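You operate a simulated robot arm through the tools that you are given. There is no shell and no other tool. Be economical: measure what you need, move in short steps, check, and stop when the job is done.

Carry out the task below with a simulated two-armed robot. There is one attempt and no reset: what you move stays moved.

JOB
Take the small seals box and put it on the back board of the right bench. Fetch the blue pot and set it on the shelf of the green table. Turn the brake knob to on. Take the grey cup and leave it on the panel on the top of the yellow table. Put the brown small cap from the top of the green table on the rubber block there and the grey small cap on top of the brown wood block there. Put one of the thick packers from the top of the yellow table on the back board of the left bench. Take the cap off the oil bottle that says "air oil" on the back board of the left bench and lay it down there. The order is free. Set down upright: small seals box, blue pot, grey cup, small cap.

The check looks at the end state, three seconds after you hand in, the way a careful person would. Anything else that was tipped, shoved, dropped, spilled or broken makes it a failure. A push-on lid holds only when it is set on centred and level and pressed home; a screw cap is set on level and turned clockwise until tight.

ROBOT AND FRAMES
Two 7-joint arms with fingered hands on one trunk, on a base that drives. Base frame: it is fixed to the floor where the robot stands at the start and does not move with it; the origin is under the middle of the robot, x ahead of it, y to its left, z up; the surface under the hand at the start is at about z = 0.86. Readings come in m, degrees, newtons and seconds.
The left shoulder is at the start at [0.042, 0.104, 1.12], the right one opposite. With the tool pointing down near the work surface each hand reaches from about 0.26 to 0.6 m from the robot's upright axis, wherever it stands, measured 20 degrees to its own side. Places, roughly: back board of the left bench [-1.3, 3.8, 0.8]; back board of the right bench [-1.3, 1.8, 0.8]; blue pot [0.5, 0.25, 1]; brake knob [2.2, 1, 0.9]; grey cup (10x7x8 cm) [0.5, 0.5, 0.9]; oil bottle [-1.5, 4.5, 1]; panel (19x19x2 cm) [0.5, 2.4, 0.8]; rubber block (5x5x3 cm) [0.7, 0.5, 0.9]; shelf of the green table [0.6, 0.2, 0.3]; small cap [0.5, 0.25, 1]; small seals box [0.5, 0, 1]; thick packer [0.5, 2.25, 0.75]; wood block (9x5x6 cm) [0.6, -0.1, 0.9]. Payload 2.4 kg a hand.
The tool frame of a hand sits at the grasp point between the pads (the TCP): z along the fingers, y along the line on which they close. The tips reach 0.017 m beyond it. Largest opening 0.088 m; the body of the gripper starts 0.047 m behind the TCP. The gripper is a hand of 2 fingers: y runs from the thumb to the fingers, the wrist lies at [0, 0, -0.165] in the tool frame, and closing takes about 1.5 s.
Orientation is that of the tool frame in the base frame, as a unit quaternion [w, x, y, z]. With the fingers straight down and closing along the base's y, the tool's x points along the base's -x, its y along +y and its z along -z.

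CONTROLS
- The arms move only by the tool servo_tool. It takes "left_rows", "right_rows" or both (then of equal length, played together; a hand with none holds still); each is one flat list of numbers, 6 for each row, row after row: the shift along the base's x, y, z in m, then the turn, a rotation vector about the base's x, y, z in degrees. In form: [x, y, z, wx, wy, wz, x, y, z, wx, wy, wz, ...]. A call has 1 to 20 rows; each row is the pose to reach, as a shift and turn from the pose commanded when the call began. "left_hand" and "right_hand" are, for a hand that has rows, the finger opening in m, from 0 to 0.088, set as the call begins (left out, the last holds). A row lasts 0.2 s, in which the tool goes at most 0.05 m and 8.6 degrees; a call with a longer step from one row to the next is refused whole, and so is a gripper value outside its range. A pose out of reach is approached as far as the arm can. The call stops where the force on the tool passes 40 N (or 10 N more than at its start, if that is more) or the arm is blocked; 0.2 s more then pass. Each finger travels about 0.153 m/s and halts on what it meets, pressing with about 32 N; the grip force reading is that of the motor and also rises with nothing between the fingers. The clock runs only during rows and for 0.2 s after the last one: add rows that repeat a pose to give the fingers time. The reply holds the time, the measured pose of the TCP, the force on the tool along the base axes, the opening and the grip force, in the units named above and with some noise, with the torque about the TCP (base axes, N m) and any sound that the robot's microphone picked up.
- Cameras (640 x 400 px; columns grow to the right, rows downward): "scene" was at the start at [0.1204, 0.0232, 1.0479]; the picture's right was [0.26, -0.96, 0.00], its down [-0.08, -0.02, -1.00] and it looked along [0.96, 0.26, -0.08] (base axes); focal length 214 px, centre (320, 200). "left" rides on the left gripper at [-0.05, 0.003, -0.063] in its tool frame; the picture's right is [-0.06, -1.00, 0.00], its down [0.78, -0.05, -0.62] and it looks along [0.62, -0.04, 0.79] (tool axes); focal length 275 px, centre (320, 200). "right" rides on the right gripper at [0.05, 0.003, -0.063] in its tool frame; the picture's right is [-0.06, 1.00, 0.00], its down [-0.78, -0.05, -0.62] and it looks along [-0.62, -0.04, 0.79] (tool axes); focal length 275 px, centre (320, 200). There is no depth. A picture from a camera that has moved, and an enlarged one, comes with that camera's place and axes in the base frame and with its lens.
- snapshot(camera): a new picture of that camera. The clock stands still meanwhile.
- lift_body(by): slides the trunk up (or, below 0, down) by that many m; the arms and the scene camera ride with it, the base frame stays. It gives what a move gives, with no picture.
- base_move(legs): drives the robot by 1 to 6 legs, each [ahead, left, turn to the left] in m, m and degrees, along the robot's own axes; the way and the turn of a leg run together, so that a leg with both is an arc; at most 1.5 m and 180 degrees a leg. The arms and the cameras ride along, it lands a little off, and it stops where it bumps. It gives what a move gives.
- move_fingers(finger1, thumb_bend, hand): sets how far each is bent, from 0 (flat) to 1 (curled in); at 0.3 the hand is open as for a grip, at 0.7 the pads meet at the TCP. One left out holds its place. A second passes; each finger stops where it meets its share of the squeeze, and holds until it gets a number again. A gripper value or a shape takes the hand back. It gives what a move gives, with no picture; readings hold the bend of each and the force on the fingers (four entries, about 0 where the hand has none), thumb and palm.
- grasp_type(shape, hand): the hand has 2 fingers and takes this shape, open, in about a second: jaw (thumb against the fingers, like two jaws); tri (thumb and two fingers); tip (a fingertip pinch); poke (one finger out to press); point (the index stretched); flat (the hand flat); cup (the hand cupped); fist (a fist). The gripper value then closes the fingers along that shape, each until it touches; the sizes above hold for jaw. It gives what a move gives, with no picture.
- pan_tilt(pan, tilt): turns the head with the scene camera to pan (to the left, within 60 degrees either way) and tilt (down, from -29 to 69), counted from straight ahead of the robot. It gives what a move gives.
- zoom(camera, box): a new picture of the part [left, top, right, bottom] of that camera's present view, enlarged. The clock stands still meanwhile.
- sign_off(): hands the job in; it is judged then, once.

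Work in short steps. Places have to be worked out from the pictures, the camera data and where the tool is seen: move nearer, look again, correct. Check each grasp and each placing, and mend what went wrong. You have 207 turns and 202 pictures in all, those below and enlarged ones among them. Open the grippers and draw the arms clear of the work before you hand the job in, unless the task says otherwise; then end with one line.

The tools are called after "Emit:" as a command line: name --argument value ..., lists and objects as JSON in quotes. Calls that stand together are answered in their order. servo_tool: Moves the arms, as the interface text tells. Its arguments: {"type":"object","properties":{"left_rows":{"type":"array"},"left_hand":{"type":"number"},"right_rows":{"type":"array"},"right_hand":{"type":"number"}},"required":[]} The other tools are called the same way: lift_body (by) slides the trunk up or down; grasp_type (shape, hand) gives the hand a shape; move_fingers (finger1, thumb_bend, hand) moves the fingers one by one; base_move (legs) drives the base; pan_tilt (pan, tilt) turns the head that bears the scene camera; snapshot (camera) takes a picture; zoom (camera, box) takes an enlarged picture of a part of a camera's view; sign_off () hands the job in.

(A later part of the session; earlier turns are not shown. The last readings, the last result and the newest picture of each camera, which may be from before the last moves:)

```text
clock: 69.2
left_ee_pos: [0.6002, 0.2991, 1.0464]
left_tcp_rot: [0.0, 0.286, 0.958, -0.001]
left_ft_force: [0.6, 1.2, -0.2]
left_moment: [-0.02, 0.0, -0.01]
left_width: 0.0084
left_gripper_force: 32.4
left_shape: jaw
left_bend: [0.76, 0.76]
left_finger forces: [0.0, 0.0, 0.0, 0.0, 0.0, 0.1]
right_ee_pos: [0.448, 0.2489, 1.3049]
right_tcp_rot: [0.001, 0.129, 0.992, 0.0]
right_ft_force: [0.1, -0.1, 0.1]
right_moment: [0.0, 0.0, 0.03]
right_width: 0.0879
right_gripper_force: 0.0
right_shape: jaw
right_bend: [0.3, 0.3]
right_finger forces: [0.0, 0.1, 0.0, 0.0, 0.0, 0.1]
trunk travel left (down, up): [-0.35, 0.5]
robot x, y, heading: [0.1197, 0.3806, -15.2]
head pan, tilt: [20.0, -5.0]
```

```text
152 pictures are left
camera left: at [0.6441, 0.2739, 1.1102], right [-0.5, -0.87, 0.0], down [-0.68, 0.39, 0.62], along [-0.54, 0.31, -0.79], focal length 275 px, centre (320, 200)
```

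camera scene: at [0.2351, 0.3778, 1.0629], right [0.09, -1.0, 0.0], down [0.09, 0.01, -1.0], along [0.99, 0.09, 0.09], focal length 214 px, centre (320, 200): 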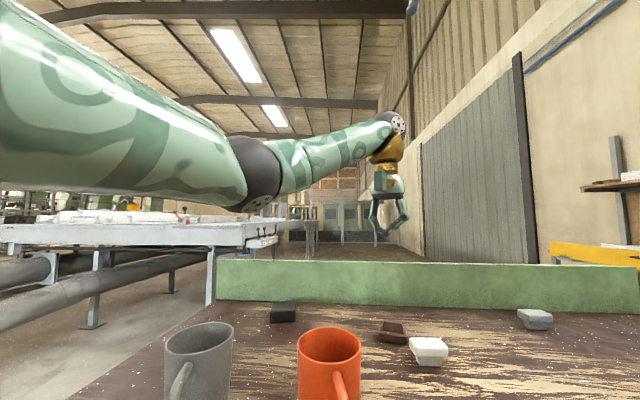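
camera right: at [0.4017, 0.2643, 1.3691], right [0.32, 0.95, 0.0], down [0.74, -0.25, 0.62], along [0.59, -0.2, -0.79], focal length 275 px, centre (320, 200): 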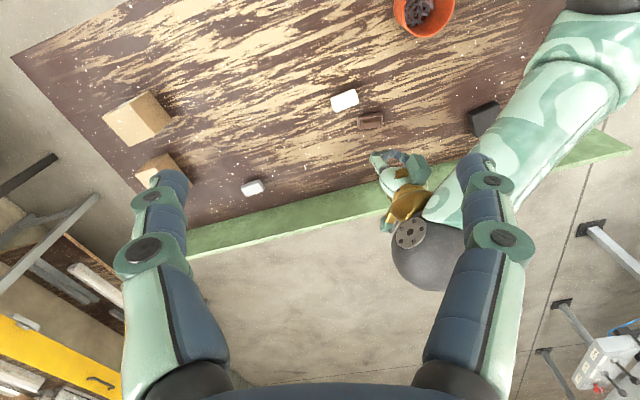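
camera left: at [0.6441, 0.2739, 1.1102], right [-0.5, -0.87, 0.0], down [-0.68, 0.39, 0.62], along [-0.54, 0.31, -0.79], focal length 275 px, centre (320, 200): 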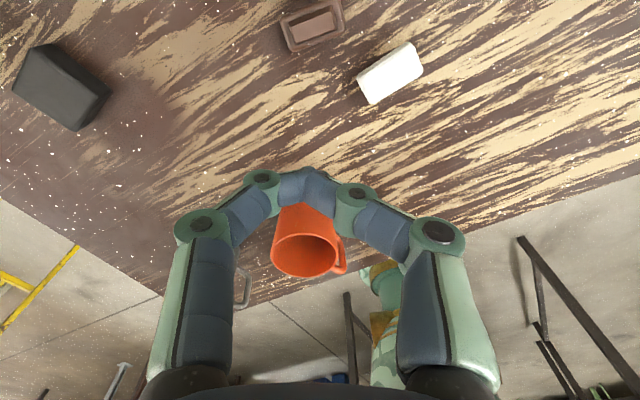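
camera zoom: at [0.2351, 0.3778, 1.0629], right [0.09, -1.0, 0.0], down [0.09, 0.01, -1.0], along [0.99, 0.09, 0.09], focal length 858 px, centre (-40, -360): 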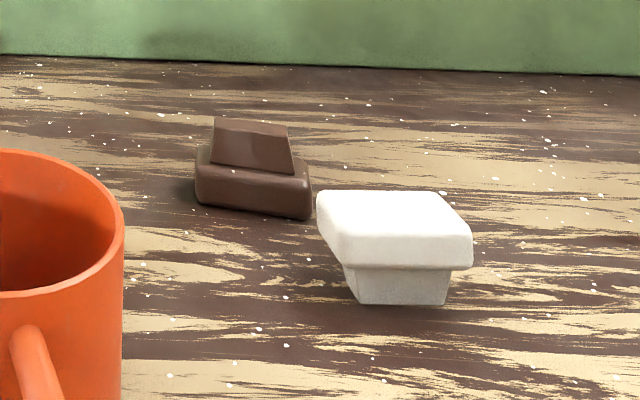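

The brown cap lies upside down at ≈(0.624, 0.287); the white one is unmoved. I'll have to flip it: regrip it by the head's ends. First turn the hand so it closes along y and open.

Emit:
servo_tool --left_rows '[0, 0, 0, 0, 0, 8, 0, 0, 0, 0, 0, 16, 0, 0, 0, 0, 0, 24, 0, 0, 0, 0, 0, 33, 0, 0, 0, 0, 0, 33]' --left_hand 0.088

Emit:
snapshot --camera "left"

Emit:
pan_tilt --pan 10 --tilt 20

Emit:
snapshot --camera "scene"

```text
refused: row 4 steps farther than a row can; nothing moved
```

```text
151 pictures are left
camera left: at [0.6441, 0.2739, 1.1102], right [-0.5, -0.87, 0.0], down [-0.68, 0.39, 0.62], along [-0.54, 0.31, -0.79], focal length 275 px, centre (320, 200)
```

left: 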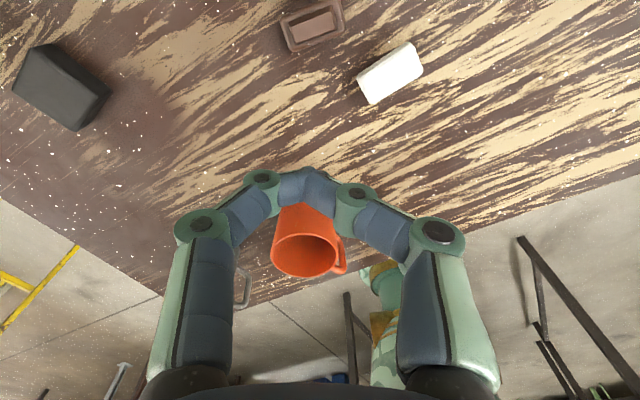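

```text
clock: 70.1
left_ee_pos: [0.602, 0.299, 1.0472]
left_tcp_rot: [0.0, 0.287, 0.958, 0.001]
left_ft_force: [0.0, -0.1, 0.1]
left_moment: [0.02, 0.0, 0.02]
left_width: 0.0087
left_gripper_force: 32.1
left_shape: jaw
left_bend: [0.76, 0.76]
left_finger forces: [0.0, 0.1, 0.1, 0.1, 0.0, 0.1]
right_ee_pos: [0.4474, 0.2496, 1.3054]
right_tcp_rot: [0.0, 0.129, 0.992, 0.001]
right_ft_force: [0.8, 0.1, -0.7]
right_moment: [-0.01, 0.04, -0.04]
right_width: 0.088
right_gripper_force: 0.1
right_shape: jaw
right_bend: [0.3, 0.3]
right_finger forces: [0.1, 0.0, 0.1, 0.0, 0.0, 0.1]
trunk travel left (down, up): [-0.35, 0.5]
robot x, y, heading: [0.1161, 0.3783, -14.9]
head pan, tilt: [10.0, 20.0]
```

```text
150 pictures are left
camera scene: at [0.2407, 0.3621, 1.0231], right [-0.08, -1.0, 0.0], down [-0.34, 0.03, -0.94], along [0.94, -0.08, -0.34], focal length 214 px, centre (320, 200)
```

scene: 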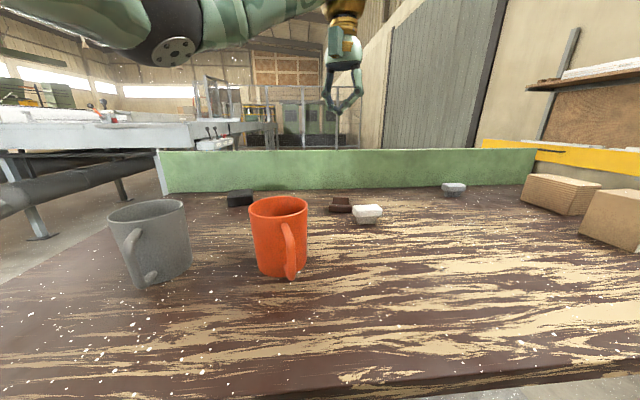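

Brown cap measured at (0.625, 0.290), long axis ≈14° off y. Turn the hand 19°, open, and go above it.

Emit:
servo_tool --left_rows '[0.01, 0, 0, 0, 0, 7, 0.02, -0.004, 0, 0, 0, 14, 0.024, -0.009, -0.02, 0, 0, 19, 0.024, -0.009, -0.05, 0, 0, 19, 0.024, -0.009, -0.08, 0, 0, 19, 0.024, -0.009, -0.11, 0, 0, 19, 0.024, -0.009, -0.11, 0, 0, 19]' --left_hand 0.075

Emit:
snapshot --camera "left"

Emit:
zoom --camera "scene" --box '[260, 150, 420, 250]'

```text
clock: 71.7
left_ee_pos: [0.6244, 0.2871, 0.9366]
left_tcp_rot: [0.0, 0.125, 0.992, -0.001]
left_ft_force: [0.4, 0.2, -0.5]
left_moment: [0.0, 0.01, 0.0]
left_width: 0.0746
left_gripper_force: 0.0
left_shape: jaw
left_bend: [0.54, 0.5]
left_finger forces: [0.0, 0.0, 0.0, 0.0, 0.0, 0.0]
right_ee_pos: [0.4485, 0.2484, 1.306]
right_tcp_rot: [0.0, 0.13, 0.992, 0.0]
right_ft_force: [-0.4, -0.4, -0.7]
right_moment: [-0.02, 0.02, -0.02]
right_width: 0.0877
right_gripper_force: 0.0
right_shape: jaw
right_bend: [0.3, 0.3]
right_finger forces: [0.1, 0.1, 0.0, 0.0, 0.0, 0.1]
trunk travel left (down, up): [-0.35, 0.5]
robot x, y, heading: [0.1176, 0.3806, -14.9]
head pan, tilt: [10.0, 20.0]
```

```text
149 pictures are left
camera left: at [0.674, 0.2772, 0.999], right [-0.19, -0.98, 0.0], down [-0.77, 0.15, 0.62], along [-0.61, 0.11, -0.79], focal length 275 px, centre (320, 200)
```

left: 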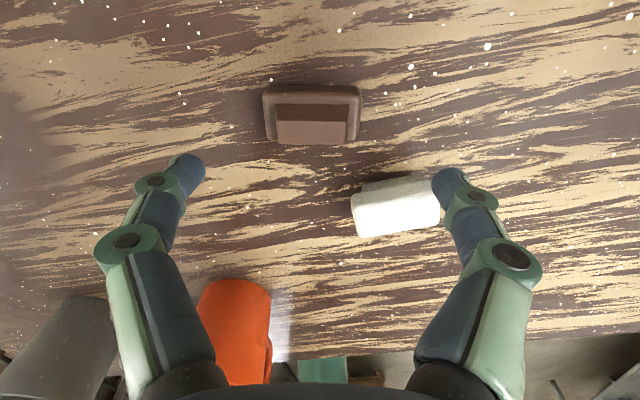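

```text
4.00 times, centred on (340, 200) of scene
camera zoom: at [0.2407, 0.3621, 1.023], right [-0.08, -1.0, 0.0], down [-0.34, 0.03, -0.94], along [0.94, -0.08, -0.34], focal length 858 px, centre (240, 200)
```

zoom: 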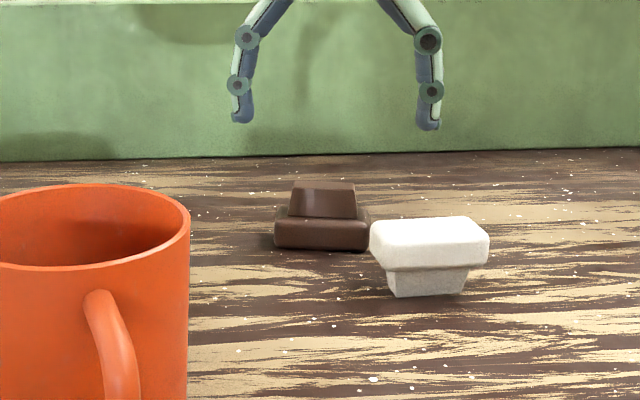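

Aligned. Shift 4 mm forward, descend until tips are just above the table, and close on the head's ends.

Emit:
servo_tool --left_rows '[0.004, 0.002, -0.03, 0, 0, 0, 0.004, 0.002, -0.05, 0, 0, 0, 0.004, 0.002, -0.057, 0, 0, 0, 0.004, 0.002, -0.057, 0, 0, 0]'

Emit:
servo_tool --left_rows '[0, 0, 0, 0, 0, 0, 0, 0, 0, 0, 0, 0, 0, 0, 0, 0, 0, 0, 0, 0, 0, 0, 0, 0]' --left_hand 0.02

Emit:
snapshot --camera "left"

Emit:
zoom --camera "scene" --box '[260, 150, 420, 250]'

```text
clock: 72.7
left_ee_pos: [0.627, 0.2909, 0.88]
left_tcp_rot: [0.0, 0.125, 0.992, -0.001]
left_ft_force: [0.1, 0.1, 0.2]
left_moment: [0.0, -0.02, 0.01]
left_width: 0.0748
left_gripper_force: 0.0
left_shape: jaw
left_bend: [0.54, 0.5]
left_finger forces: [0.0, 0.0, 0.0, 0.0, 0.1, 0.1]
right_ee_pos: [0.4465, 0.25, 1.3059]
right_tcp_rot: [0.001, 0.129, 0.992, 0.0]
right_ft_force: [-0.3, 0.5, 0.1]
right_moment: [-0.03, 0.03, 0.02]
right_width: 0.0877
right_gripper_force: 0.0
right_shape: jaw
right_bend: [0.3, 0.3]
right_finger forces: [0.1, 0.0, 0.0, 0.0, 0.0, 0.0]
trunk travel left (down, up): [-0.35, 0.5]
robot x, y, heading: [0.1162, 0.379, -14.9]
head pan, tilt: [10.0, 20.0]
```

```text
clock: 73.7
left_ee_pos: [0.6272, 0.2911, 0.88]
left_tcp_rot: [0.0, 0.124, 0.992, -0.001]
left_ft_force: [0.7, 0.6, 0.6]
left_moment: [0.0, -0.01, -0.02]
left_width: 0.039
left_gripper_force: 32.4
left_shape: jaw
left_bend: [0.73, 0.7]
left_finger forces: [27.1, 0.0, 0.0, 0.1, 27.2, 0.1]
right_ee_pos: [0.4489, 0.2495, 1.307]
right_tcp_rot: [0.001, 0.13, 0.992, 0.0]
right_ft_force: [-0.1, 0.4, 0.2]
right_moment: [-0.01, 0.0, 0.0]
right_width: 0.0878
right_gripper_force: 0.1
right_shape: jaw
right_bend: [0.3, 0.3]
right_finger forces: [0.1, 0.1, 0.1, 0.1, 0.0, 0.0]
trunk travel left (down, up): [-0.35, 0.5]
robot x, y, heading: [0.1206, 0.3805, -14.9]
head pan, tilt: [10.0, 20.0]
```

```text
147 pictures are left
camera left: at [0.6767, 0.2812, 0.9422], right [-0.19, -0.98, 0.0], down [-0.77, 0.15, 0.62], along [-0.61, 0.11, -0.79], focal length 275 px, centre (320, 200)
```

left: 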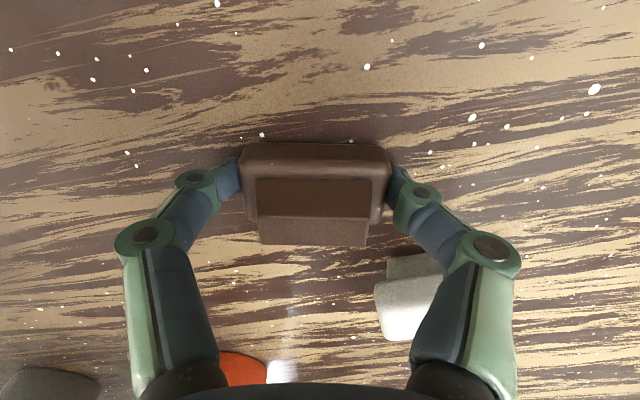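

```text
4.00 times, centred on (340, 200) of scene
camera zoom: at [0.2407, 0.3621, 1.023], right [-0.08, -1.0, 0.0], down [-0.34, 0.03, -0.94], along [0.94, -0.08, -0.34], focal length 858 px, centre (240, 200)
```

zoom: 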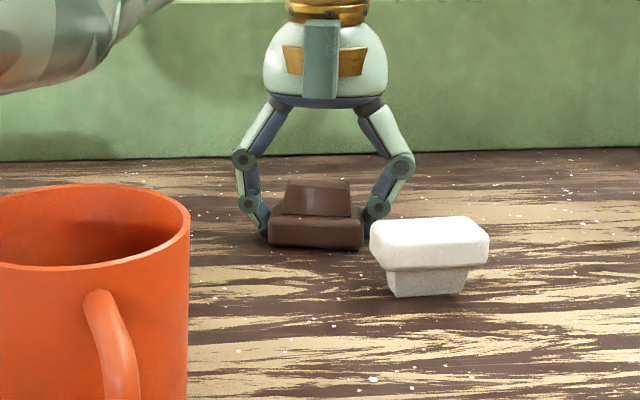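

Firm grip on the head's ends. Lift, then drive back, turn straight and shift right to a free part of the table for the flip.

Emit:
servo_tool --left_rows '[0, 0, 0.04, 0, 0, 0, 0, 0, 0.08, 0, 0, 0, 0, 0, 0.12, 0, 0, 0, 0, 0, 0.15, 0, 0, 0]'

Emit:
base_move --legs '[[-0.09, 0, 15], [0, -0.28, 0]]'

Emit:
snapshot --camera "left"

Emit:
snapshot --camera "right"

```text
clock: 74.7
left_ee_pos: [0.6295, 0.2894, 1.0296]
left_tcp_rot: [-0.001, 0.125, 0.992, 0.0]
left_ft_force: [0.1, 0.4, 0.4]
left_moment: [0.02, -0.01, -0.01]
left_width: 0.0393
left_gripper_force: 32.6
left_shape: jaw
left_bend: [0.73, 0.71]
left_finger forces: [27.1, 0.0, 0.1, 0.1, 27.1, 0.1]
right_ee_pos: [0.4485, 0.2494, 1.3063]
right_tcp_rot: [0.001, 0.129, 0.992, -0.001]
right_ft_force: [-1.1, -0.1, -0.3]
right_moment: [0.0, 0.05, 0.03]
right_width: 0.0879
right_gripper_force: 0.1
right_shape: jaw
right_bend: [0.3, 0.3]
right_finger forces: [0.0, 0.0, 0.1, 0.0, 0.1, 0.0]
trunk travel left (down, up): [-0.35, 0.5]
robot x, y, heading: [0.1181, 0.3784, -15.0]
head pan, tilt: [10.0, 20.0]
```

```text
clock: 77.5
left_ee_pos: [0.5461, 0.1516, 1.0292]
left_tcp_rot: [0.0, -0.005, 1.0, 0.0]
left_ft_force: [0.2, 0.2, 0.4]
left_moment: [0.0, -0.01, -0.02]
left_width: 0.0391
left_gripper_force: 32.1
left_shape: jaw
left_bend: [0.73, 0.71]
left_finger forces: [27.1, 0.0, 0.0, 0.1, 27.2, 0.0]
right_ee_pos: [0.3807, 0.067, 1.3058]
right_tcp_rot: [0.0, 0.0, 1.0, 0.001]
right_ft_force: [0.0, 0.5, -0.1]
right_moment: [0.03, 0.03, -0.01]
right_width: 0.0878
right_gripper_force: 0.1
right_shape: jaw
right_bend: [0.3, 0.3]
right_finger forces: [0.0, 0.0, 0.0, 0.0, 0.1, 0.1]
trunk travel left (down, up): [-0.35, 0.5]
robot x, y, heading: [0.029, 0.1091, -0.5]
head pan, tilt: [10.0, 20.0]
```

```text
145 pictures are left
camera left: at [0.5961, 0.1556, 1.0932], right [0.07, -1.0, 0.0], down [-0.78, -0.05, 0.62], along [-0.62, -0.04, -0.79], focal length 275 px, centre (320, 200)
```

left: 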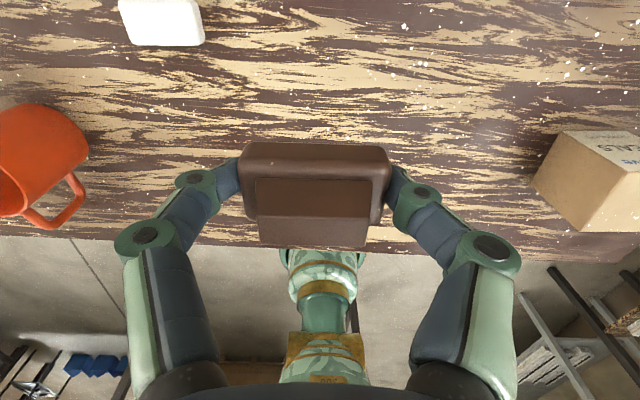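

```text
144 pictures are left
camera right: at [0.3326, 0.0694, 1.369], right [0.06, 1.0, 0.0], down [0.78, -0.05, 0.62], along [0.62, -0.04, -0.79], focal length 275 px, centre (320, 200)
```

right: 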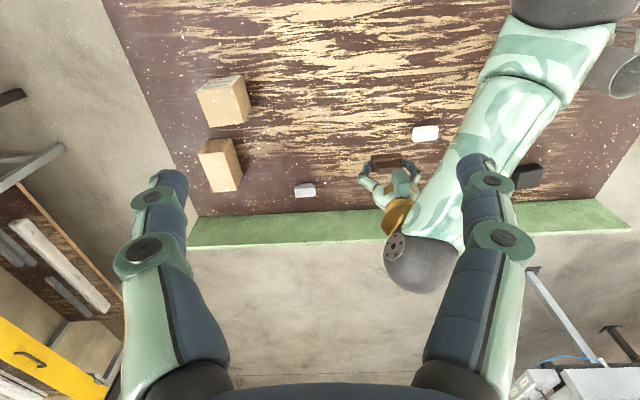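

Now pitch the tool forward by 75° in the air.

Emit:
servo_tool --left_rows '[0, 0, 0, 0, -8, 0, 0, 0, 0, 0, -16, 0, 0, 0, 0, 0, -24, 0, 0, 0, 0, 0, -32, 0, 0, 0, 0, 0, -40, 0, 0, 0, 0, 0, -48, 0, 0, 0, 0, 0, -56, 0, 0, 0, 0, 0, -64, 0, 0, 0, 0, 0, -72, 0, 0, 0, 0, 0, -76, 0]'

Emit:
pan_tilt --pan 10 --tilt 10

Emit:
snapshot --camera "scene"

Emit:
snapshot --camera "left"

```text
clock: 79.8
left_ee_pos: [0.5464, 0.1512, 1.0308]
left_tcp_rot: [0.617, -0.003, 0.787, -0.003]
left_ft_force: [-0.5, 0.8, -0.8]
left_moment: [0.02, 0.02, 0.0]
left_width: 0.0389
left_gripper_force: 32.0
left_shape: jaw
left_bend: [0.73, 0.71]
left_finger forces: [27.2, 0.1, 0.1, 0.0, 27.3, 0.0]
right_ee_pos: [0.3818, 0.0674, 1.3063]
right_tcp_rot: [0.001, 0.0, 1.0, 0.0]
right_ft_force: [0.9, 0.1, -0.2]
right_moment: [0.04, 0.0, -0.02]
right_width: 0.0877
right_gripper_force: 0.0
right_shape: jaw
right_bend: [0.3, 0.3]
right_finger forces: [0.1, 0.0, 0.1, 0.0, 0.0, 0.1]
trunk travel left (down, up): [-0.35, 0.5]
robot x, y, heading: [0.0287, 0.1058, 0.2]
head pan, tilt: [10.0, 20.0]
```

```text
clock: 80.5
left_ee_pos: [0.5471, 0.1519, 1.0289]
left_tcp_rot: [0.615, -0.003, 0.789, -0.003]
left_ft_force: [-0.7, 0.1, -0.2]
left_moment: [0.01, 0.0, 0.01]
left_width: 0.0394
left_gripper_force: 32.1
left_shape: jaw
left_bend: [0.73, 0.71]
left_finger forces: [27.3, 0.0, 0.0, 0.0, 27.2, 0.1]
right_ee_pos: [0.3813, 0.0679, 1.3063]
right_tcp_rot: [0.001, 0.0, 1.0, 0.0]
right_ft_force: [-0.1, -0.1, 0.0]
right_moment: [0.0, 0.03, 0.02]
right_width: 0.088
right_gripper_force: 0.1
right_shape: jaw
right_bend: [0.3, 0.3]
right_finger forces: [0.0, 0.0, 0.0, 0.1, 0.0, 0.0]
trunk travel left (down, up): [-0.35, 0.5]
robot x, y, heading: [0.0247, 0.1107, -0.2]
head pan, tilt: [10.0, 10.0]
```

```text
143 pictures are left
camera scene: at [0.1517, 0.1231, 1.0392], right [0.17, -0.98, 0.0], down [-0.17, -0.03, -0.98], along [0.97, 0.17, -0.17], focal length 214 px, centre (320, 200)
```

scene: 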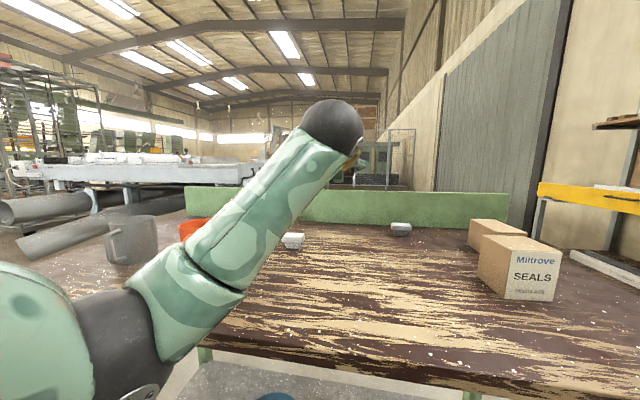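

```text
142 pictures are left
camera left: at [0.4973, 0.1561, 1.0934], right [0.02, -1.0, 0.07], down [-0.79, -0.05, -0.61], along [0.61, -0.04, -0.79], focal length 275 px, centre (320, 200)
```

left: 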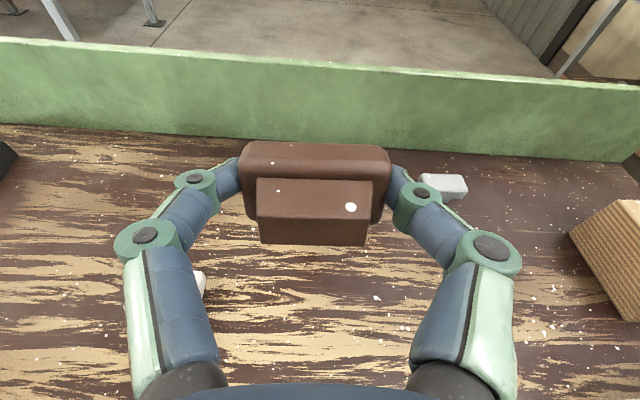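

Elbow hangs low near the table edge; raise the trunk 0.12 so that it stays clear while I lower the hand.

Emit:
lift_body --by 0.12

Emit:
servo_tool --left_rows '[0, 0, -0.045, 0, 0, 0, 0, 0, -0.09, 0, 0, 0, 0, 0, -0.135, 0, 0, 0, 0, 0, -0.18, 0, 0, 0, 0, 0, -0.22, 0, 0, 0, 0, 0, -0.24, 0, 0, 0]'

Emit:
snapshot --camera "scene"

Emit:
snapshot --camera "right"

```text
clock: 82.0
left_ee_pos: [0.5508, 0.1837, 1.1423]
left_tcp_rot: [0.617, 0.007, 0.786, 0.045]
left_ft_force: [-0.1, -0.1, 0.0]
left_moment: [0.02, 0.02, -0.01]
left_width: 0.039
left_gripper_force: 31.8
left_shape: jaw
left_bend: [0.73, 0.71]
left_finger forces: [27.2, 0.0, 0.0, 0.0, 27.3, 0.1]
right_ee_pos: [0.3814, 0.068, 1.4253]
right_tcp_rot: [0.0, 0.0, 1.0, 0.0]
right_ft_force: [-0.1, -0.6, 1.5]
right_moment: [0.03, 0.02, 0.0]
right_width: 0.088
right_gripper_force: 0.0
right_shape: jaw
right_bend: [0.3, 0.3]
right_finger forces: [0.0, 0.1, 0.0, 0.1, 0.1, 0.0]
trunk travel left (down, up): [-0.47, 0.38]
robot x, y, heading: [0.0261, 0.1053, -0.1]
head pan, tilt: [10.0, 10.0]
```

```text
clock: 83.6
left_ee_pos: [0.5688, 0.2098, 0.9259]
left_tcp_rot: [0.637, 0.021, 0.768, 0.057]
left_ft_force: [-0.5, -0.1, 0.2]
left_moment: [-0.04, -0.02, -0.02]
left_width: 0.039
left_gripper_force: 32.0
left_shape: jaw
left_bend: [0.73, 0.71]
left_finger forces: [27.2, 0.0, 0.0, 0.1, 27.2, 0.0]
right_ee_pos: [0.3818, 0.0665, 1.4273]
right_tcp_rot: [0.001, 0.001, 1.0, 0.0]
right_ft_force: [-0.7, 0.0, -0.2]
right_moment: [0.01, -0.01, 0.02]
right_width: 0.0876
right_gripper_force: 0.1
right_shape: jaw
right_bend: [0.3, 0.3]
right_finger forces: [0.0, 0.0, 0.1, 0.1, 0.0, 0.0]
trunk travel left (down, up): [-0.47, 0.38]
robot x, y, heading: [0.0289, 0.1083, -0.1]
head pan, tilt: [10.0, 10.0]
stopped in row 6 (left hand): the arm was blocked; the commanded pose is now the measured one
```

```text
141 pictures are left
camera scene: at [0.1488, 0.1233, 1.16], right [0.17, -0.98, 0.0], down [-0.17, -0.03, -0.98], along [0.97, 0.17, -0.17], focal length 214 px, centre (320, 200)
```

scene: 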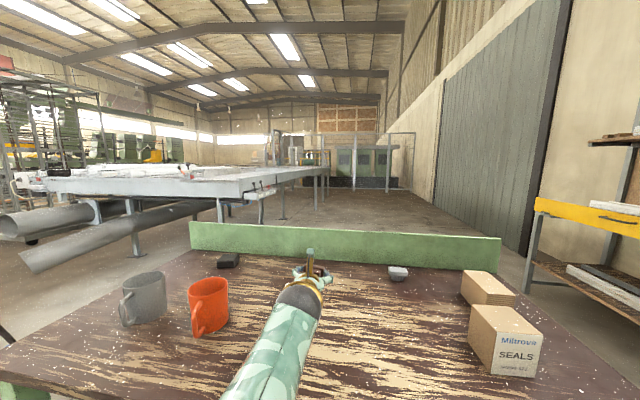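

```text
140 pictures are left
camera right: at [0.3326, 0.0698, 1.4891], right [0.06, 1.0, 0.0], down [0.78, -0.05, 0.62], along [0.62, -0.04, -0.78], focal length 275 px, centre (320, 200)
```

right: 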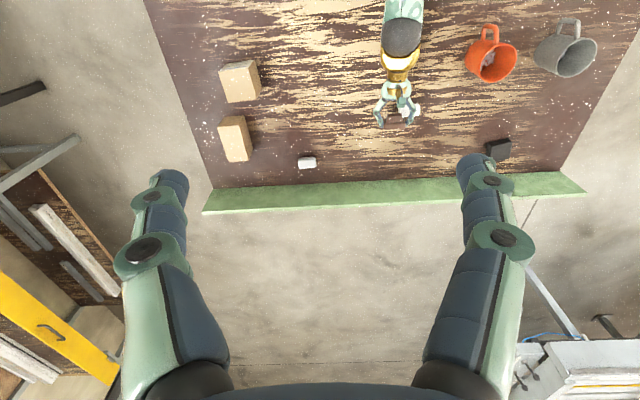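

The arm was blocked, and the hand drifted in y during the lift — the forearm probably touched the table edge. Raise the hand and look.

Emit:
servo_tool --left_rows '[0, -0.01, 0.04, 0, 0, 0, 0, -0.02, 0.08, 0, 0, 0, 0, -0.03, 0.12, 0, 0, 0]'

Emit:
pan_tilt --pan 25 --tilt 50

Emit:
snapshot --camera "scene"

Emit:
snapshot --camera "right"

```text
clock: 84.6
left_ee_pos: [0.572, 0.22, 1.0378]
left_tcp_rot: [0.632, 0.043, 0.766, 0.11]
left_ft_force: [-0.2, 0.1, -0.5]
left_moment: [0.0, 0.02, -0.03]
left_width: 0.039
left_gripper_force: 32.1
left_shape: jaw
left_bend: [0.73, 0.71]
left_finger forces: [27.3, 0.0, 0.1, 0.1, 27.3, 0.0]
right_ee_pos: [0.3816, 0.068, 1.4264]
right_tcp_rot: [0.002, 0.001, 1.0, 0.0]
right_ft_force: [0.2, 0.1, -0.5]
right_moment: [0.0, -0.01, 0.0]
right_width: 0.0879
right_gripper_force: 0.1
right_shape: jaw
right_bend: [0.3, 0.3]
right_finger forces: [0.0, 0.1, 0.1, 0.0, 0.1, 0.0]
trunk travel left (down, up): [-0.47, 0.38]
robot x, y, heading: [0.0266, 0.1083, -0.1]
head pan, tilt: [10.0, 10.0]
stopped in row 3 (left hand): the arm was blocked; the commanded pose is now the measured one
```

```text
clock: 85.6
left_ee_pos: [0.5706, 0.2196, 1.0359]
left_tcp_rot: [0.631, 0.043, 0.766, 0.113]
left_ft_force: [0.0, -0.2, -0.3]
left_moment: [0.0, 0.03, -0.01]
left_width: 0.0387
left_gripper_force: 31.4
left_shape: jaw
left_bend: [0.73, 0.71]
left_finger forces: [27.4, 0.0, 0.0, 0.1, 27.3, 0.1]
right_ee_pos: [0.3805, 0.0676, 1.4248]
right_tcp_rot: [0.0, -0.001, 1.0, -0.001]
right_ft_force: [-1.0, -0.1, 0.1]
right_moment: [-0.01, -0.04, -0.01]
right_width: 0.0877
right_gripper_force: 0.1
right_shape: jaw
right_bend: [0.3, 0.3]
right_finger forces: [0.0, 0.1, 0.0, 0.1, 0.1, 0.0]
trunk travel left (down, up): [-0.47, 0.38]
robot x, y, heading: [0.0261, 0.1073, -0.2]
head pan, tilt: [25.0, 50.0]
```

```text
139 pictures are left
camera scene: at [0.1377, 0.1236, 1.1068], right [0.2, -0.98, 0.0], down [-0.68, -0.14, -0.72], along [0.71, 0.15, -0.69], focal length 214 px, centre (320, 200)
```

scene: 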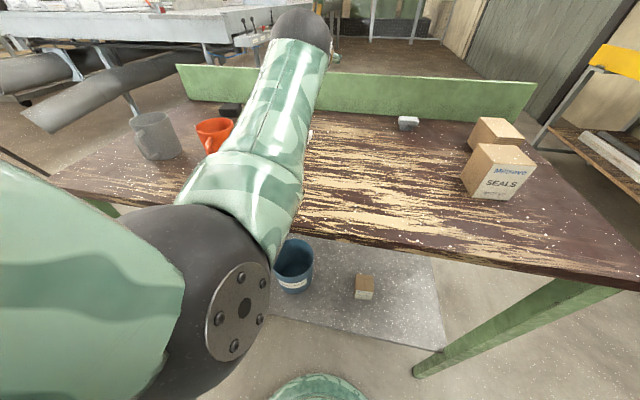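

```text
138 pictures are left
camera right: at [0.3325, 0.0697, 1.4891], right [0.06, 1.0, 0.0], down [0.78, -0.05, 0.62], along [0.62, -0.04, -0.78], focal length 275 px, centre (320, 200)
```

right: 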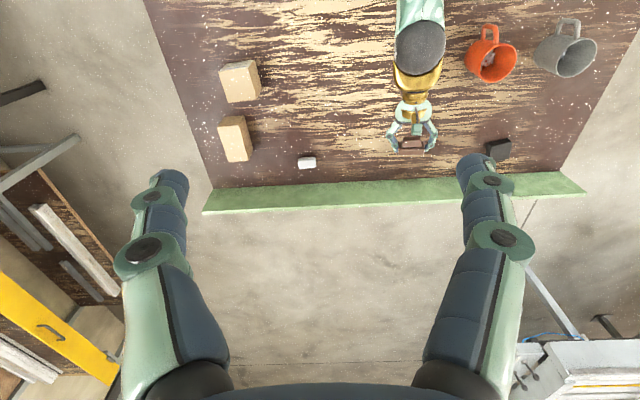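

The elbow is jammed close between body and table edge; nothing on the table moved. Drive back 0.2 m so the arm can stretch out into a freer posture.

Emit:
base_move --legs '[[-0.2, 0, 0]]'

Emit:
servo_tool --left_rows '[0.04, -0.01, 0.02, 0, 0, 0, 0.08, -0.02, 0.04, 0, 0, 0, 0.12, -0.03, 0.06, 0, 0, 0]'

Emit:
snapshot --camera "scene"

```text
clock: 87.2
left_ee_pos: [0.3725, 0.2208, 1.0379]
left_tcp_rot: [0.632, 0.043, 0.766, 0.112]
left_ft_force: [0.0, 0.0, -0.1]
left_moment: [0.01, 0.02, 0.01]
left_width: 0.039
left_gripper_force: 32.0
left_shape: jaw
left_bend: [0.73, 0.71]
left_finger forces: [27.4, 0.1, 0.0, 0.0, 27.3, 0.1]
right_ee_pos: [0.1843, 0.0676, 1.4262]
right_tcp_rot: [0.0, 0.0, 1.0, 0.0]
right_ft_force: [-0.4, -0.7, 1.5]
right_moment: [0.0, -0.01, -0.02]
right_width: 0.088
right_gripper_force: 0.1
right_shape: jaw
right_bend: [0.3, 0.3]
right_finger forces: [0.1, 0.1, 0.0, 0.0, 0.0, 0.0]
trunk travel left (down, up): [-0.47, 0.38]
robot x, y, heading: [-0.1672, 0.1078, -0.1]
head pan, tilt: [25.0, 50.0]
```

```text
clock: 88.0
left_ee_pos: [0.4924, 0.1892, 1.0966]
left_tcp_rot: [0.632, 0.043, 0.766, 0.11]
left_ft_force: [0.1, 0.6, 0.4]
left_moment: [-0.01, -0.02, -0.02]
left_width: 0.0388
left_gripper_force: 32.0
left_shape: jaw
left_bend: [0.73, 0.71]
left_finger forces: [27.2, 0.0, 0.0, 0.0, 27.3, 0.0]
right_ee_pos: [0.1851, 0.067, 1.4251]
right_tcp_rot: [0.001, 0.001, 1.0, -0.001]
right_ft_force: [0.3, -0.2, 0.9]
right_moment: [0.01, 0.02, -0.01]
right_width: 0.0878
right_gripper_force: 0.0
right_shape: jaw
right_bend: [0.3, 0.3]
right_finger forces: [0.0, 0.1, 0.1, 0.0, 0.1, 0.0]
trunk travel left (down, up): [-0.47, 0.38]
robot x, y, heading: [-0.1707, 0.1117, -0.1]
head pan, tilt: [25.0, 50.0]
```

```text
137 pictures are left
camera scene: at [-0.0695, 0.1386, 1.0984], right [0.41, -0.91, 0.0], down [-0.7, -0.31, -0.64], along [0.59, 0.26, -0.76], focal length 214 px, centre (320, 200)
```

scene: 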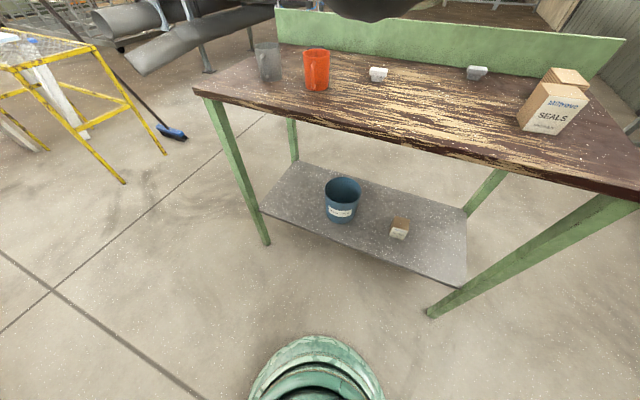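

Free now. Lower the trunk again, square the hand and move it to (0.46, 0.11), where the forearm stays off the table.

Emit:
servo_tool --left_rows '[-0.01, -0.03, 0.02, -6.5, 1.4, -2, -0.03, -0.06, 0.04, -13, 2.8, -3.9, -0.03, -0.08, 0.04, -13, 2.8, -3.9, -0.03, -0.08, 0.04, -13, 2.8, -3.9]'

Emit:
lift_body --by -0.12

Emit:
pan_tilt --pan 0 --tilt 25

Emit:
snapshot --camera "scene"

```text
clock: 89.0
left_ee_pos: [0.4632, 0.1085, 1.1347]
left_tcp_rot: [0.616, 0.0, 0.788, 0.002]
left_ft_force: [0.3, 0.1, -1.4]
left_moment: [0.0, 0.0, 0.01]
left_width: 0.0386
left_gripper_force: 32.2
left_shape: jaw
left_bend: [0.74, 0.71]
left_finger forces: [27.4, 0.1, 0.1, 0.1, 27.3, 0.0]
right_ee_pos: [0.185, 0.0672, 1.4251]
right_tcp_rot: [0.001, 0.0, 1.0, 0.0]
right_ft_force: [-0.4, 0.2, -0.8]
right_moment: [-0.03, 0.02, 0.0]
right_width: 0.0879
right_gripper_force: 0.0
right_shape: jaw
right_bend: [0.3, 0.3]
right_finger forces: [0.0, 0.1, 0.1, 0.0, 0.0, 0.1]
trunk travel left (down, up): [-0.47, 0.38]
robot x, y, heading: [-0.1697, 0.1107, 0.2]
head pan, tilt: [25.0, 50.0]
```

```text
clock: 90.5
left_ee_pos: [0.4645, 0.1103, 1.017]
left_tcp_rot: [0.617, 0.0, 0.787, 0.003]
left_ft_force: [0.1, -0.2, -0.3]
left_moment: [-0.02, 0.03, -0.02]
left_width: 0.0384
left_gripper_force: 32.0
left_shape: jaw
left_bend: [0.74, 0.71]
left_finger forces: [27.3, 0.0, 0.1, 0.0, 27.3, 0.1]
right_ee_pos: [0.1847, 0.0679, 1.3053]
right_tcp_rot: [0.001, 0.0, 1.0, 0.0]
right_ft_force: [-0.1, 0.1, 0.3]
right_moment: [-0.01, -0.02, 0.01]
right_width: 0.0877
right_gripper_force: 0.1
right_shape: jaw
right_bend: [0.3, 0.3]
right_finger forces: [0.0, 0.0, 0.0, 0.0, 0.0, 0.1]
trunk travel left (down, up): [-0.35, 0.5]
robot x, y, heading: [-0.1682, 0.1095, 0.2]
head pan, tilt: [25.0, 50.0]
```

```text
clock: 91.4
left_ee_pos: [0.4632, 0.1099, 1.0174]
left_tcp_rot: [0.618, -0.001, 0.786, 0.004]
left_ft_force: [0.8, -0.1, 0.6]
left_moment: [-0.03, -0.03, -0.03]
left_width: 0.0385
left_gripper_force: 32.1
left_shape: jaw
left_bend: [0.74, 0.71]
left_finger forces: [27.3, 0.0, 0.0, 0.1, 27.3, 0.1]
right_ee_pos: [0.1844, 0.0673, 1.3054]
right_tcp_rot: [0.0, 0.001, 1.0, 0.0]
right_ft_force: [0.4, -0.5, 0.1]
right_moment: [-0.02, 0.05, -0.01]
right_width: 0.0879
right_gripper_force: 0.1
right_shape: jaw
right_bend: [0.3, 0.3]
right_finger forces: [0.1, 0.0, 0.0, 0.1, 0.0, 0.0]
trunk travel left (down, up): [-0.35, 0.5]
robot x, y, heading: [-0.1659, 0.1112, 0.2]
head pan, tilt: [0.0, 25.0]
```

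```text
136 pictures are left
camera scene: at [-0.054, 0.1275, 0.9929], right [0.24, -0.97, 0.0], down [-0.61, -0.15, -0.78], along [0.75, 0.19, -0.63], focal length 214 px, centre (320, 200)
```

scene: 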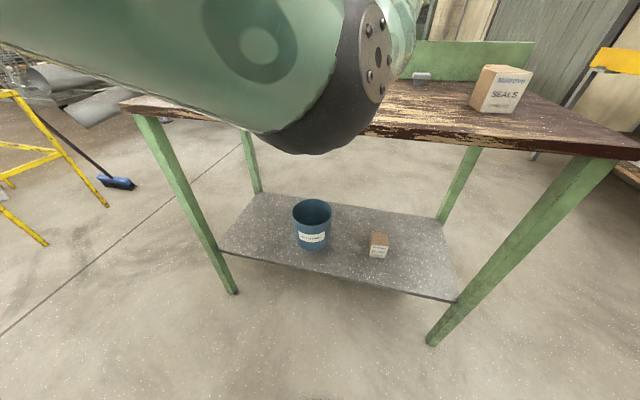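

The elbow folds inward in front of the head. Move the base right so the hand works on the left arm's own side.

Emit:
servo_tool --left_rows '[0, 0.04, 0.02, 0, 0, 0, 0, 0.08, 0.03, 0, 0, 0, 0, 0.12, 0.03, 0, 0, 0, 0, 0.15, 0.03, 0, 0, 0]'

Emit:
base_move --legs '[[0, -0.15, 0]]'

Emit:
pan_tilt --pan 15 --tilt 25

Emit:
snapshot --camera "scene"

```text
clock: 92.4
left_ee_pos: [0.4657, 0.2598, 1.0485]
left_tcp_rot: [0.617, 0.001, 0.787, 0.001]
left_ft_force: [0.2, -0.7, -0.1]
left_moment: [0.03, -0.02, 0.01]
left_width: 0.0389
left_gripper_force: 31.5
left_shape: jaw
left_bend: [0.74, 0.71]
left_finger forces: [27.3, 0.0, 0.1, 0.0, 27.4, 0.0]
right_ee_pos: [0.1852, 0.0677, 1.3041]
right_tcp_rot: [0.001, 0.0, 1.0, 0.0]
right_ft_force: [-1.1, 0.5, 0.0]
right_moment: [0.0, 0.04, 0.0]
right_width: 0.0879
right_gripper_force: 0.0
right_shape: jaw
right_bend: [0.3, 0.3]
right_finger forces: [0.0, 0.1, 0.1, 0.1, 0.0, 0.1]
trunk travel left (down, up): [-0.35, 0.5]
robot x, y, heading: [-0.1689, 0.1078, -0.1]
head pan, tilt: [0.0, 25.0]
```

```text
clock: 93.8
left_ee_pos: [0.4663, 0.1122, 1.0485]
left_tcp_rot: [0.617, 0.0, 0.787, 0.003]
left_ft_force: [0.0, -0.4, -0.4]
left_moment: [-0.02, 0.0, 0.02]
left_width: 0.0387
left_gripper_force: 32.0
left_shape: jaw
left_bend: [0.74, 0.71]
left_finger forces: [27.4, 0.1, 0.0, 0.0, 27.3, 0.0]
right_ee_pos: [0.1841, -0.0811, 1.3053]
right_tcp_rot: [0.001, -0.001, 1.0, 0.001]
right_ft_force: [-0.3, 0.6, -1.1]
right_moment: [0.01, -0.02, -0.02]
right_width: 0.0876
right_gripper_force: 0.1
right_shape: jaw
right_bend: [0.3, 0.3]
right_finger forces: [0.0, 0.1, 0.1, 0.0, 0.1, 0.0]
trunk travel left (down, up): [-0.35, 0.5]
robot x, y, heading: [-0.1726, -0.0435, 0.2]
head pan, tilt: [0.0, 25.0]
```

```text
clock: 94.5
left_ee_pos: [0.4647, 0.111, 1.0484]
left_tcp_rot: [0.617, 0.0, 0.787, 0.002]
left_ft_force: [0.3, 0.4, 0.1]
left_moment: [-0.01, -0.02, -0.01]
left_width: 0.0386
left_gripper_force: 32.4
left_shape: jaw
left_bend: [0.74, 0.71]
left_finger forces: [27.4, 0.1, 0.0, 0.0, 27.5, 0.0]
right_ee_pos: [0.1842, -0.0805, 1.3065]
right_tcp_rot: [0.001, -0.001, 1.0, 0.0]
right_ft_force: [-0.3, -0.4, 0.1]
right_moment: [0.04, -0.01, -0.01]
right_width: 0.0875
right_gripper_force: 0.0
right_shape: jaw
right_bend: [0.3, 0.3]
right_finger forces: [0.0, 0.0, 0.0, 0.1, 0.0, 0.0]
trunk travel left (down, up): [-0.35, 0.5]
robot x, y, heading: [-0.1677, -0.0393, -0.0]
head pan, tilt: [15.0, 25.0]
```

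```text
135 pictures are left
camera scene: at [-0.048, -0.0171, 1.0149], right [0.26, -0.97, 0.0], down [-0.41, -0.11, -0.91], along [0.88, 0.23, -0.42], focal length 214 px, centre (320, 200)
```

scene: 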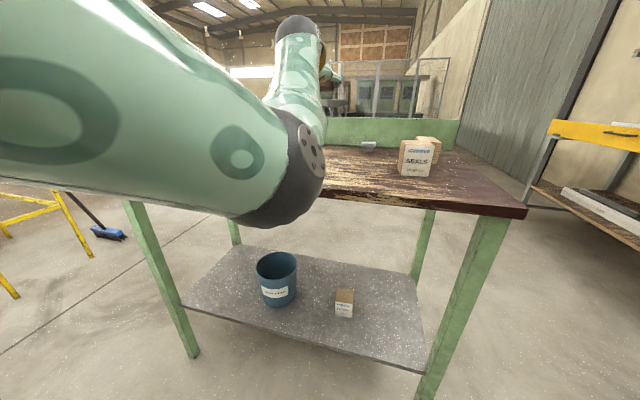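

Estimating from the picture, the elbow is at x≈0.1, well before the table edge, so I can go down here.

Emit:
servo_tool --left_rows '[0, 0, -0.04, 0, 0, 0, 0, 0, -0.08, 0, 0, 0, 0, 0, -0.12, 0, 0, 0, 0, 0, -0.145, 0, 0, 0, 0, 0, -0.145, 0, 0, 0]'

Emit:
snapshot --camera "scene"

Emit:
snapshot --camera "left"

```text
clock: 95.7
left_ee_pos: [0.4662, 0.1126, 0.9039]
left_tcp_rot: [0.617, 0.0, 0.787, 0.002]
left_ft_force: [-0.5, -1.0, 0.2]
left_moment: [0.0, -0.01, -0.03]
left_width: 0.0388
left_gripper_force: 31.8
left_shape: jaw
left_bend: [0.74, 0.71]
left_finger forces: [27.5, 0.0, 0.0, 0.1, 27.4, 0.0]
right_ee_pos: [0.1846, -0.0797, 1.3061]
right_tcp_rot: [0.001, -0.001, 1.0, -0.001]
right_ft_force: [0.0, 0.4, -0.9]
right_moment: [0.02, 0.0, 0.02]
right_width: 0.0879
right_gripper_force: 0.1
right_shape: jaw
right_bend: [0.3, 0.3]
right_finger forces: [0.1, 0.0, 0.1, 0.0, 0.0, 0.1]
trunk travel left (down, up): [-0.35, 0.5]
robot x, y, heading: [-0.166, -0.0415, 0.2]
head pan, tilt: [15.0, 25.0]
```

```text
134 pictures are left
camera scene: at [-0.048, -0.017, 1.0149], right [0.26, -0.97, 0.0], down [-0.41, -0.11, -0.91], along [0.88, 0.24, -0.42], focal length 214 px, centre (320, 200)
```

scene: 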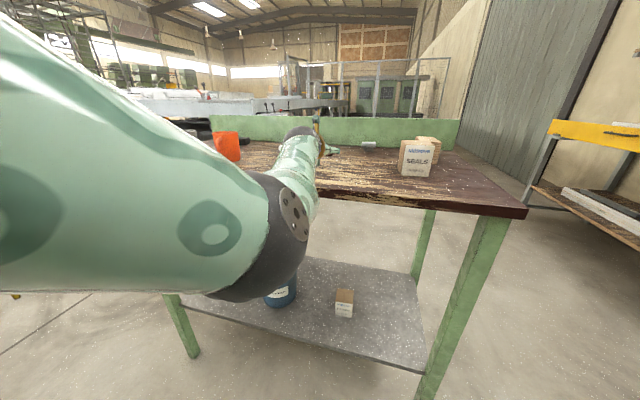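

```text
133 pictures are left
camera left: at [0.4168, 0.1147, 0.9672], right [0.02, -1.0, 0.06], down [-0.79, -0.05, -0.61], along [0.62, -0.03, -0.79], focal length 275 px, centre (320, 200)
```

left: 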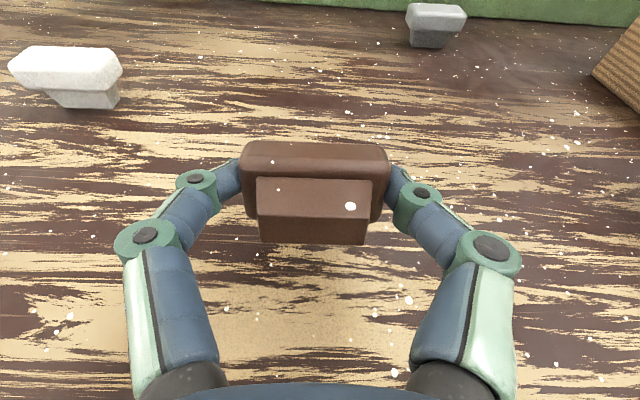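

Clear view. Lower gently to table contact.

Emit:
servo_tool --left_rows '[0, 0, -0.01, 0, 0, 0, 0, 0, -0.016, 0, 0, 0, 0, 0, -0.02, 0, 0, 0, 0, 0, -0.023, 0, 0, 0]'

Emit:
zoom --camera "left" --box '[180, 100, 460, 280]'

```text
clock: 96.7
left_ee_pos: [0.4654, 0.1117, 0.8795]
left_tcp_rot: [0.618, 0.0, 0.787, 0.002]
left_ft_force: [0.4, -0.5, -0.5]
left_moment: [-0.01, 0.02, 0.01]
left_width: 0.0385
left_gripper_force: 32.2
left_shape: jaw
left_bend: [0.74, 0.71]
left_finger forces: [27.4, 0.0, 0.1, 0.0, 27.5, 0.0]
right_ee_pos: [0.1843, -0.0803, 1.307]
right_tcp_rot: [0.002, 0.0, 1.0, 0.0]
right_ft_force: [0.0, 0.4, -1.1]
right_moment: [-0.01, 0.01, 0.03]
right_width: 0.088
right_gripper_force: 0.0
right_shape: jaw
right_bend: [0.3, 0.3]
right_finger forces: [0.0, 0.0, 0.1, 0.1, 0.0, 0.0]
trunk travel left (down, up): [-0.35, 0.5]
robot x, y, heading: [-0.1663, -0.0397, 0.3]
head pan, tilt: [15.0, 25.0]
```

```text
2.22 times, centred on (320, 190) of left
camera zoom: at [0.4159, 0.1144, 0.9438], right [0.02, -1.0, 0.06], down [-0.79, -0.05, -0.61], along [0.62, -0.03, -0.79], focal length 612 px, centre (320, 222)
```

zoom: 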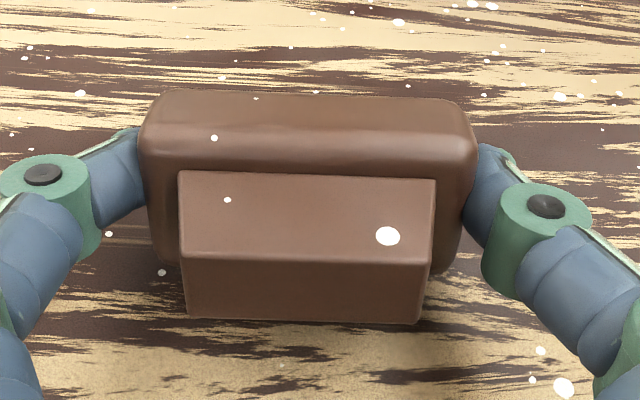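

Almost touching. Lower 4 mm more, then open gently.

Emit:
servo_tool --left_rows '[0, 0, -0.002, 0, 0, 0, 0, 0, -0.004, 0, 0, 0, 0, 0, -0.004, 0, 0, 0]'

Emit:
servo_tool --left_rows '[0, 0, 0, 0, 0, 0, 0, 0, 0, 0, 0, 0, 0, 0, 0, 0, 0, 0, 0, 0, 0, 0, 0, 0]' --left_hand 0.065

Emit:
snapshot --camera "left"

```text
clock: 97.5
left_ee_pos: [0.4654, 0.1123, 0.8766]
left_tcp_rot: [0.618, 0.0, 0.786, 0.003]
left_ft_force: [-2.5, 0.0, 7.2]
left_moment: [0.1, -0.08, 0.0]
left_width: 0.0386
left_gripper_force: 32.3
left_shape: jaw
left_bend: [0.74, 0.71]
left_finger forces: [27.5, 0.1, 0.1, 0.1, 27.8, 0.1]
right_ee_pos: [0.183, -0.0803, 1.3066]
right_tcp_rot: [0.001, -0.001, 1.0, -0.001]
right_ft_force: [-0.2, -0.4, 0.1]
right_moment: [-0.01, -0.02, -0.05]
right_width: 0.088
right_gripper_force: 0.0
right_shape: jaw
right_bend: [0.3, 0.3]
right_finger forces: [0.0, 0.0, 0.0, 0.0, 0.0, 0.0]
trunk travel left (down, up): [-0.35, 0.5]
robot x, y, heading: [-0.1676, -0.0423, 0.3]
head pan, tilt: [15.0, 25.0]
```

```text
clock: 98.5
left_ee_pos: [0.4651, 0.1122, 0.8748]
left_tcp_rot: [0.617, 0.0, 0.787, 0.003]
left_ft_force: [0.3, -0.7, -0.2]
left_moment: [0.0, 0.01, 0.01]
left_width: 0.065
left_gripper_force: 0.0
left_shape: jaw
left_bend: [0.65, 0.61]
left_finger forces: [0.0, 0.0, 0.0, 0.0, 0.1, 0.0]
right_ee_pos: [0.1835, -0.0796, 1.3057]
right_tcp_rot: [0.002, -0.001, 1.0, 0.0]
right_ft_force: [-1.7, -0.5, -0.3]
right_moment: [0.01, 0.02, 0.0]
right_width: 0.0878
right_gripper_force: 0.0
right_shape: jaw
right_bend: [0.3, 0.3]
right_finger forces: [0.1, 0.1, 0.0, 0.0, 0.1, 0.0]
trunk travel left (down, up): [-0.35, 0.5]
robot x, y, heading: [-0.1706, -0.0399, 0.4]
head pan, tilt: [15.0, 25.0]
```

```text
131 pictures are left
camera left: at [0.4159, 0.1142, 0.9394], right [0.02, -1.0, 0.06], down [-0.79, -0.05, -0.61], along [0.62, -0.03, -0.79], focal length 275 px, centre (320, 200)
```

left: 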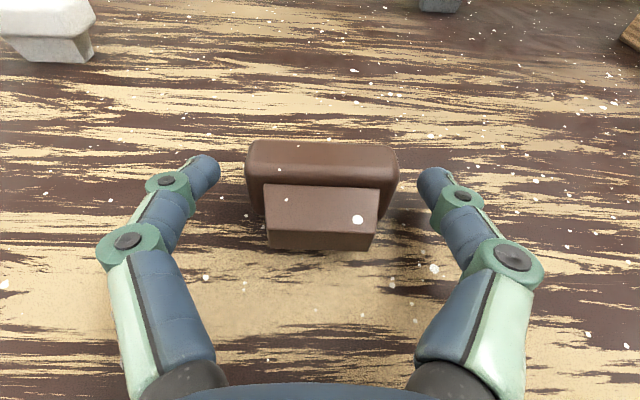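

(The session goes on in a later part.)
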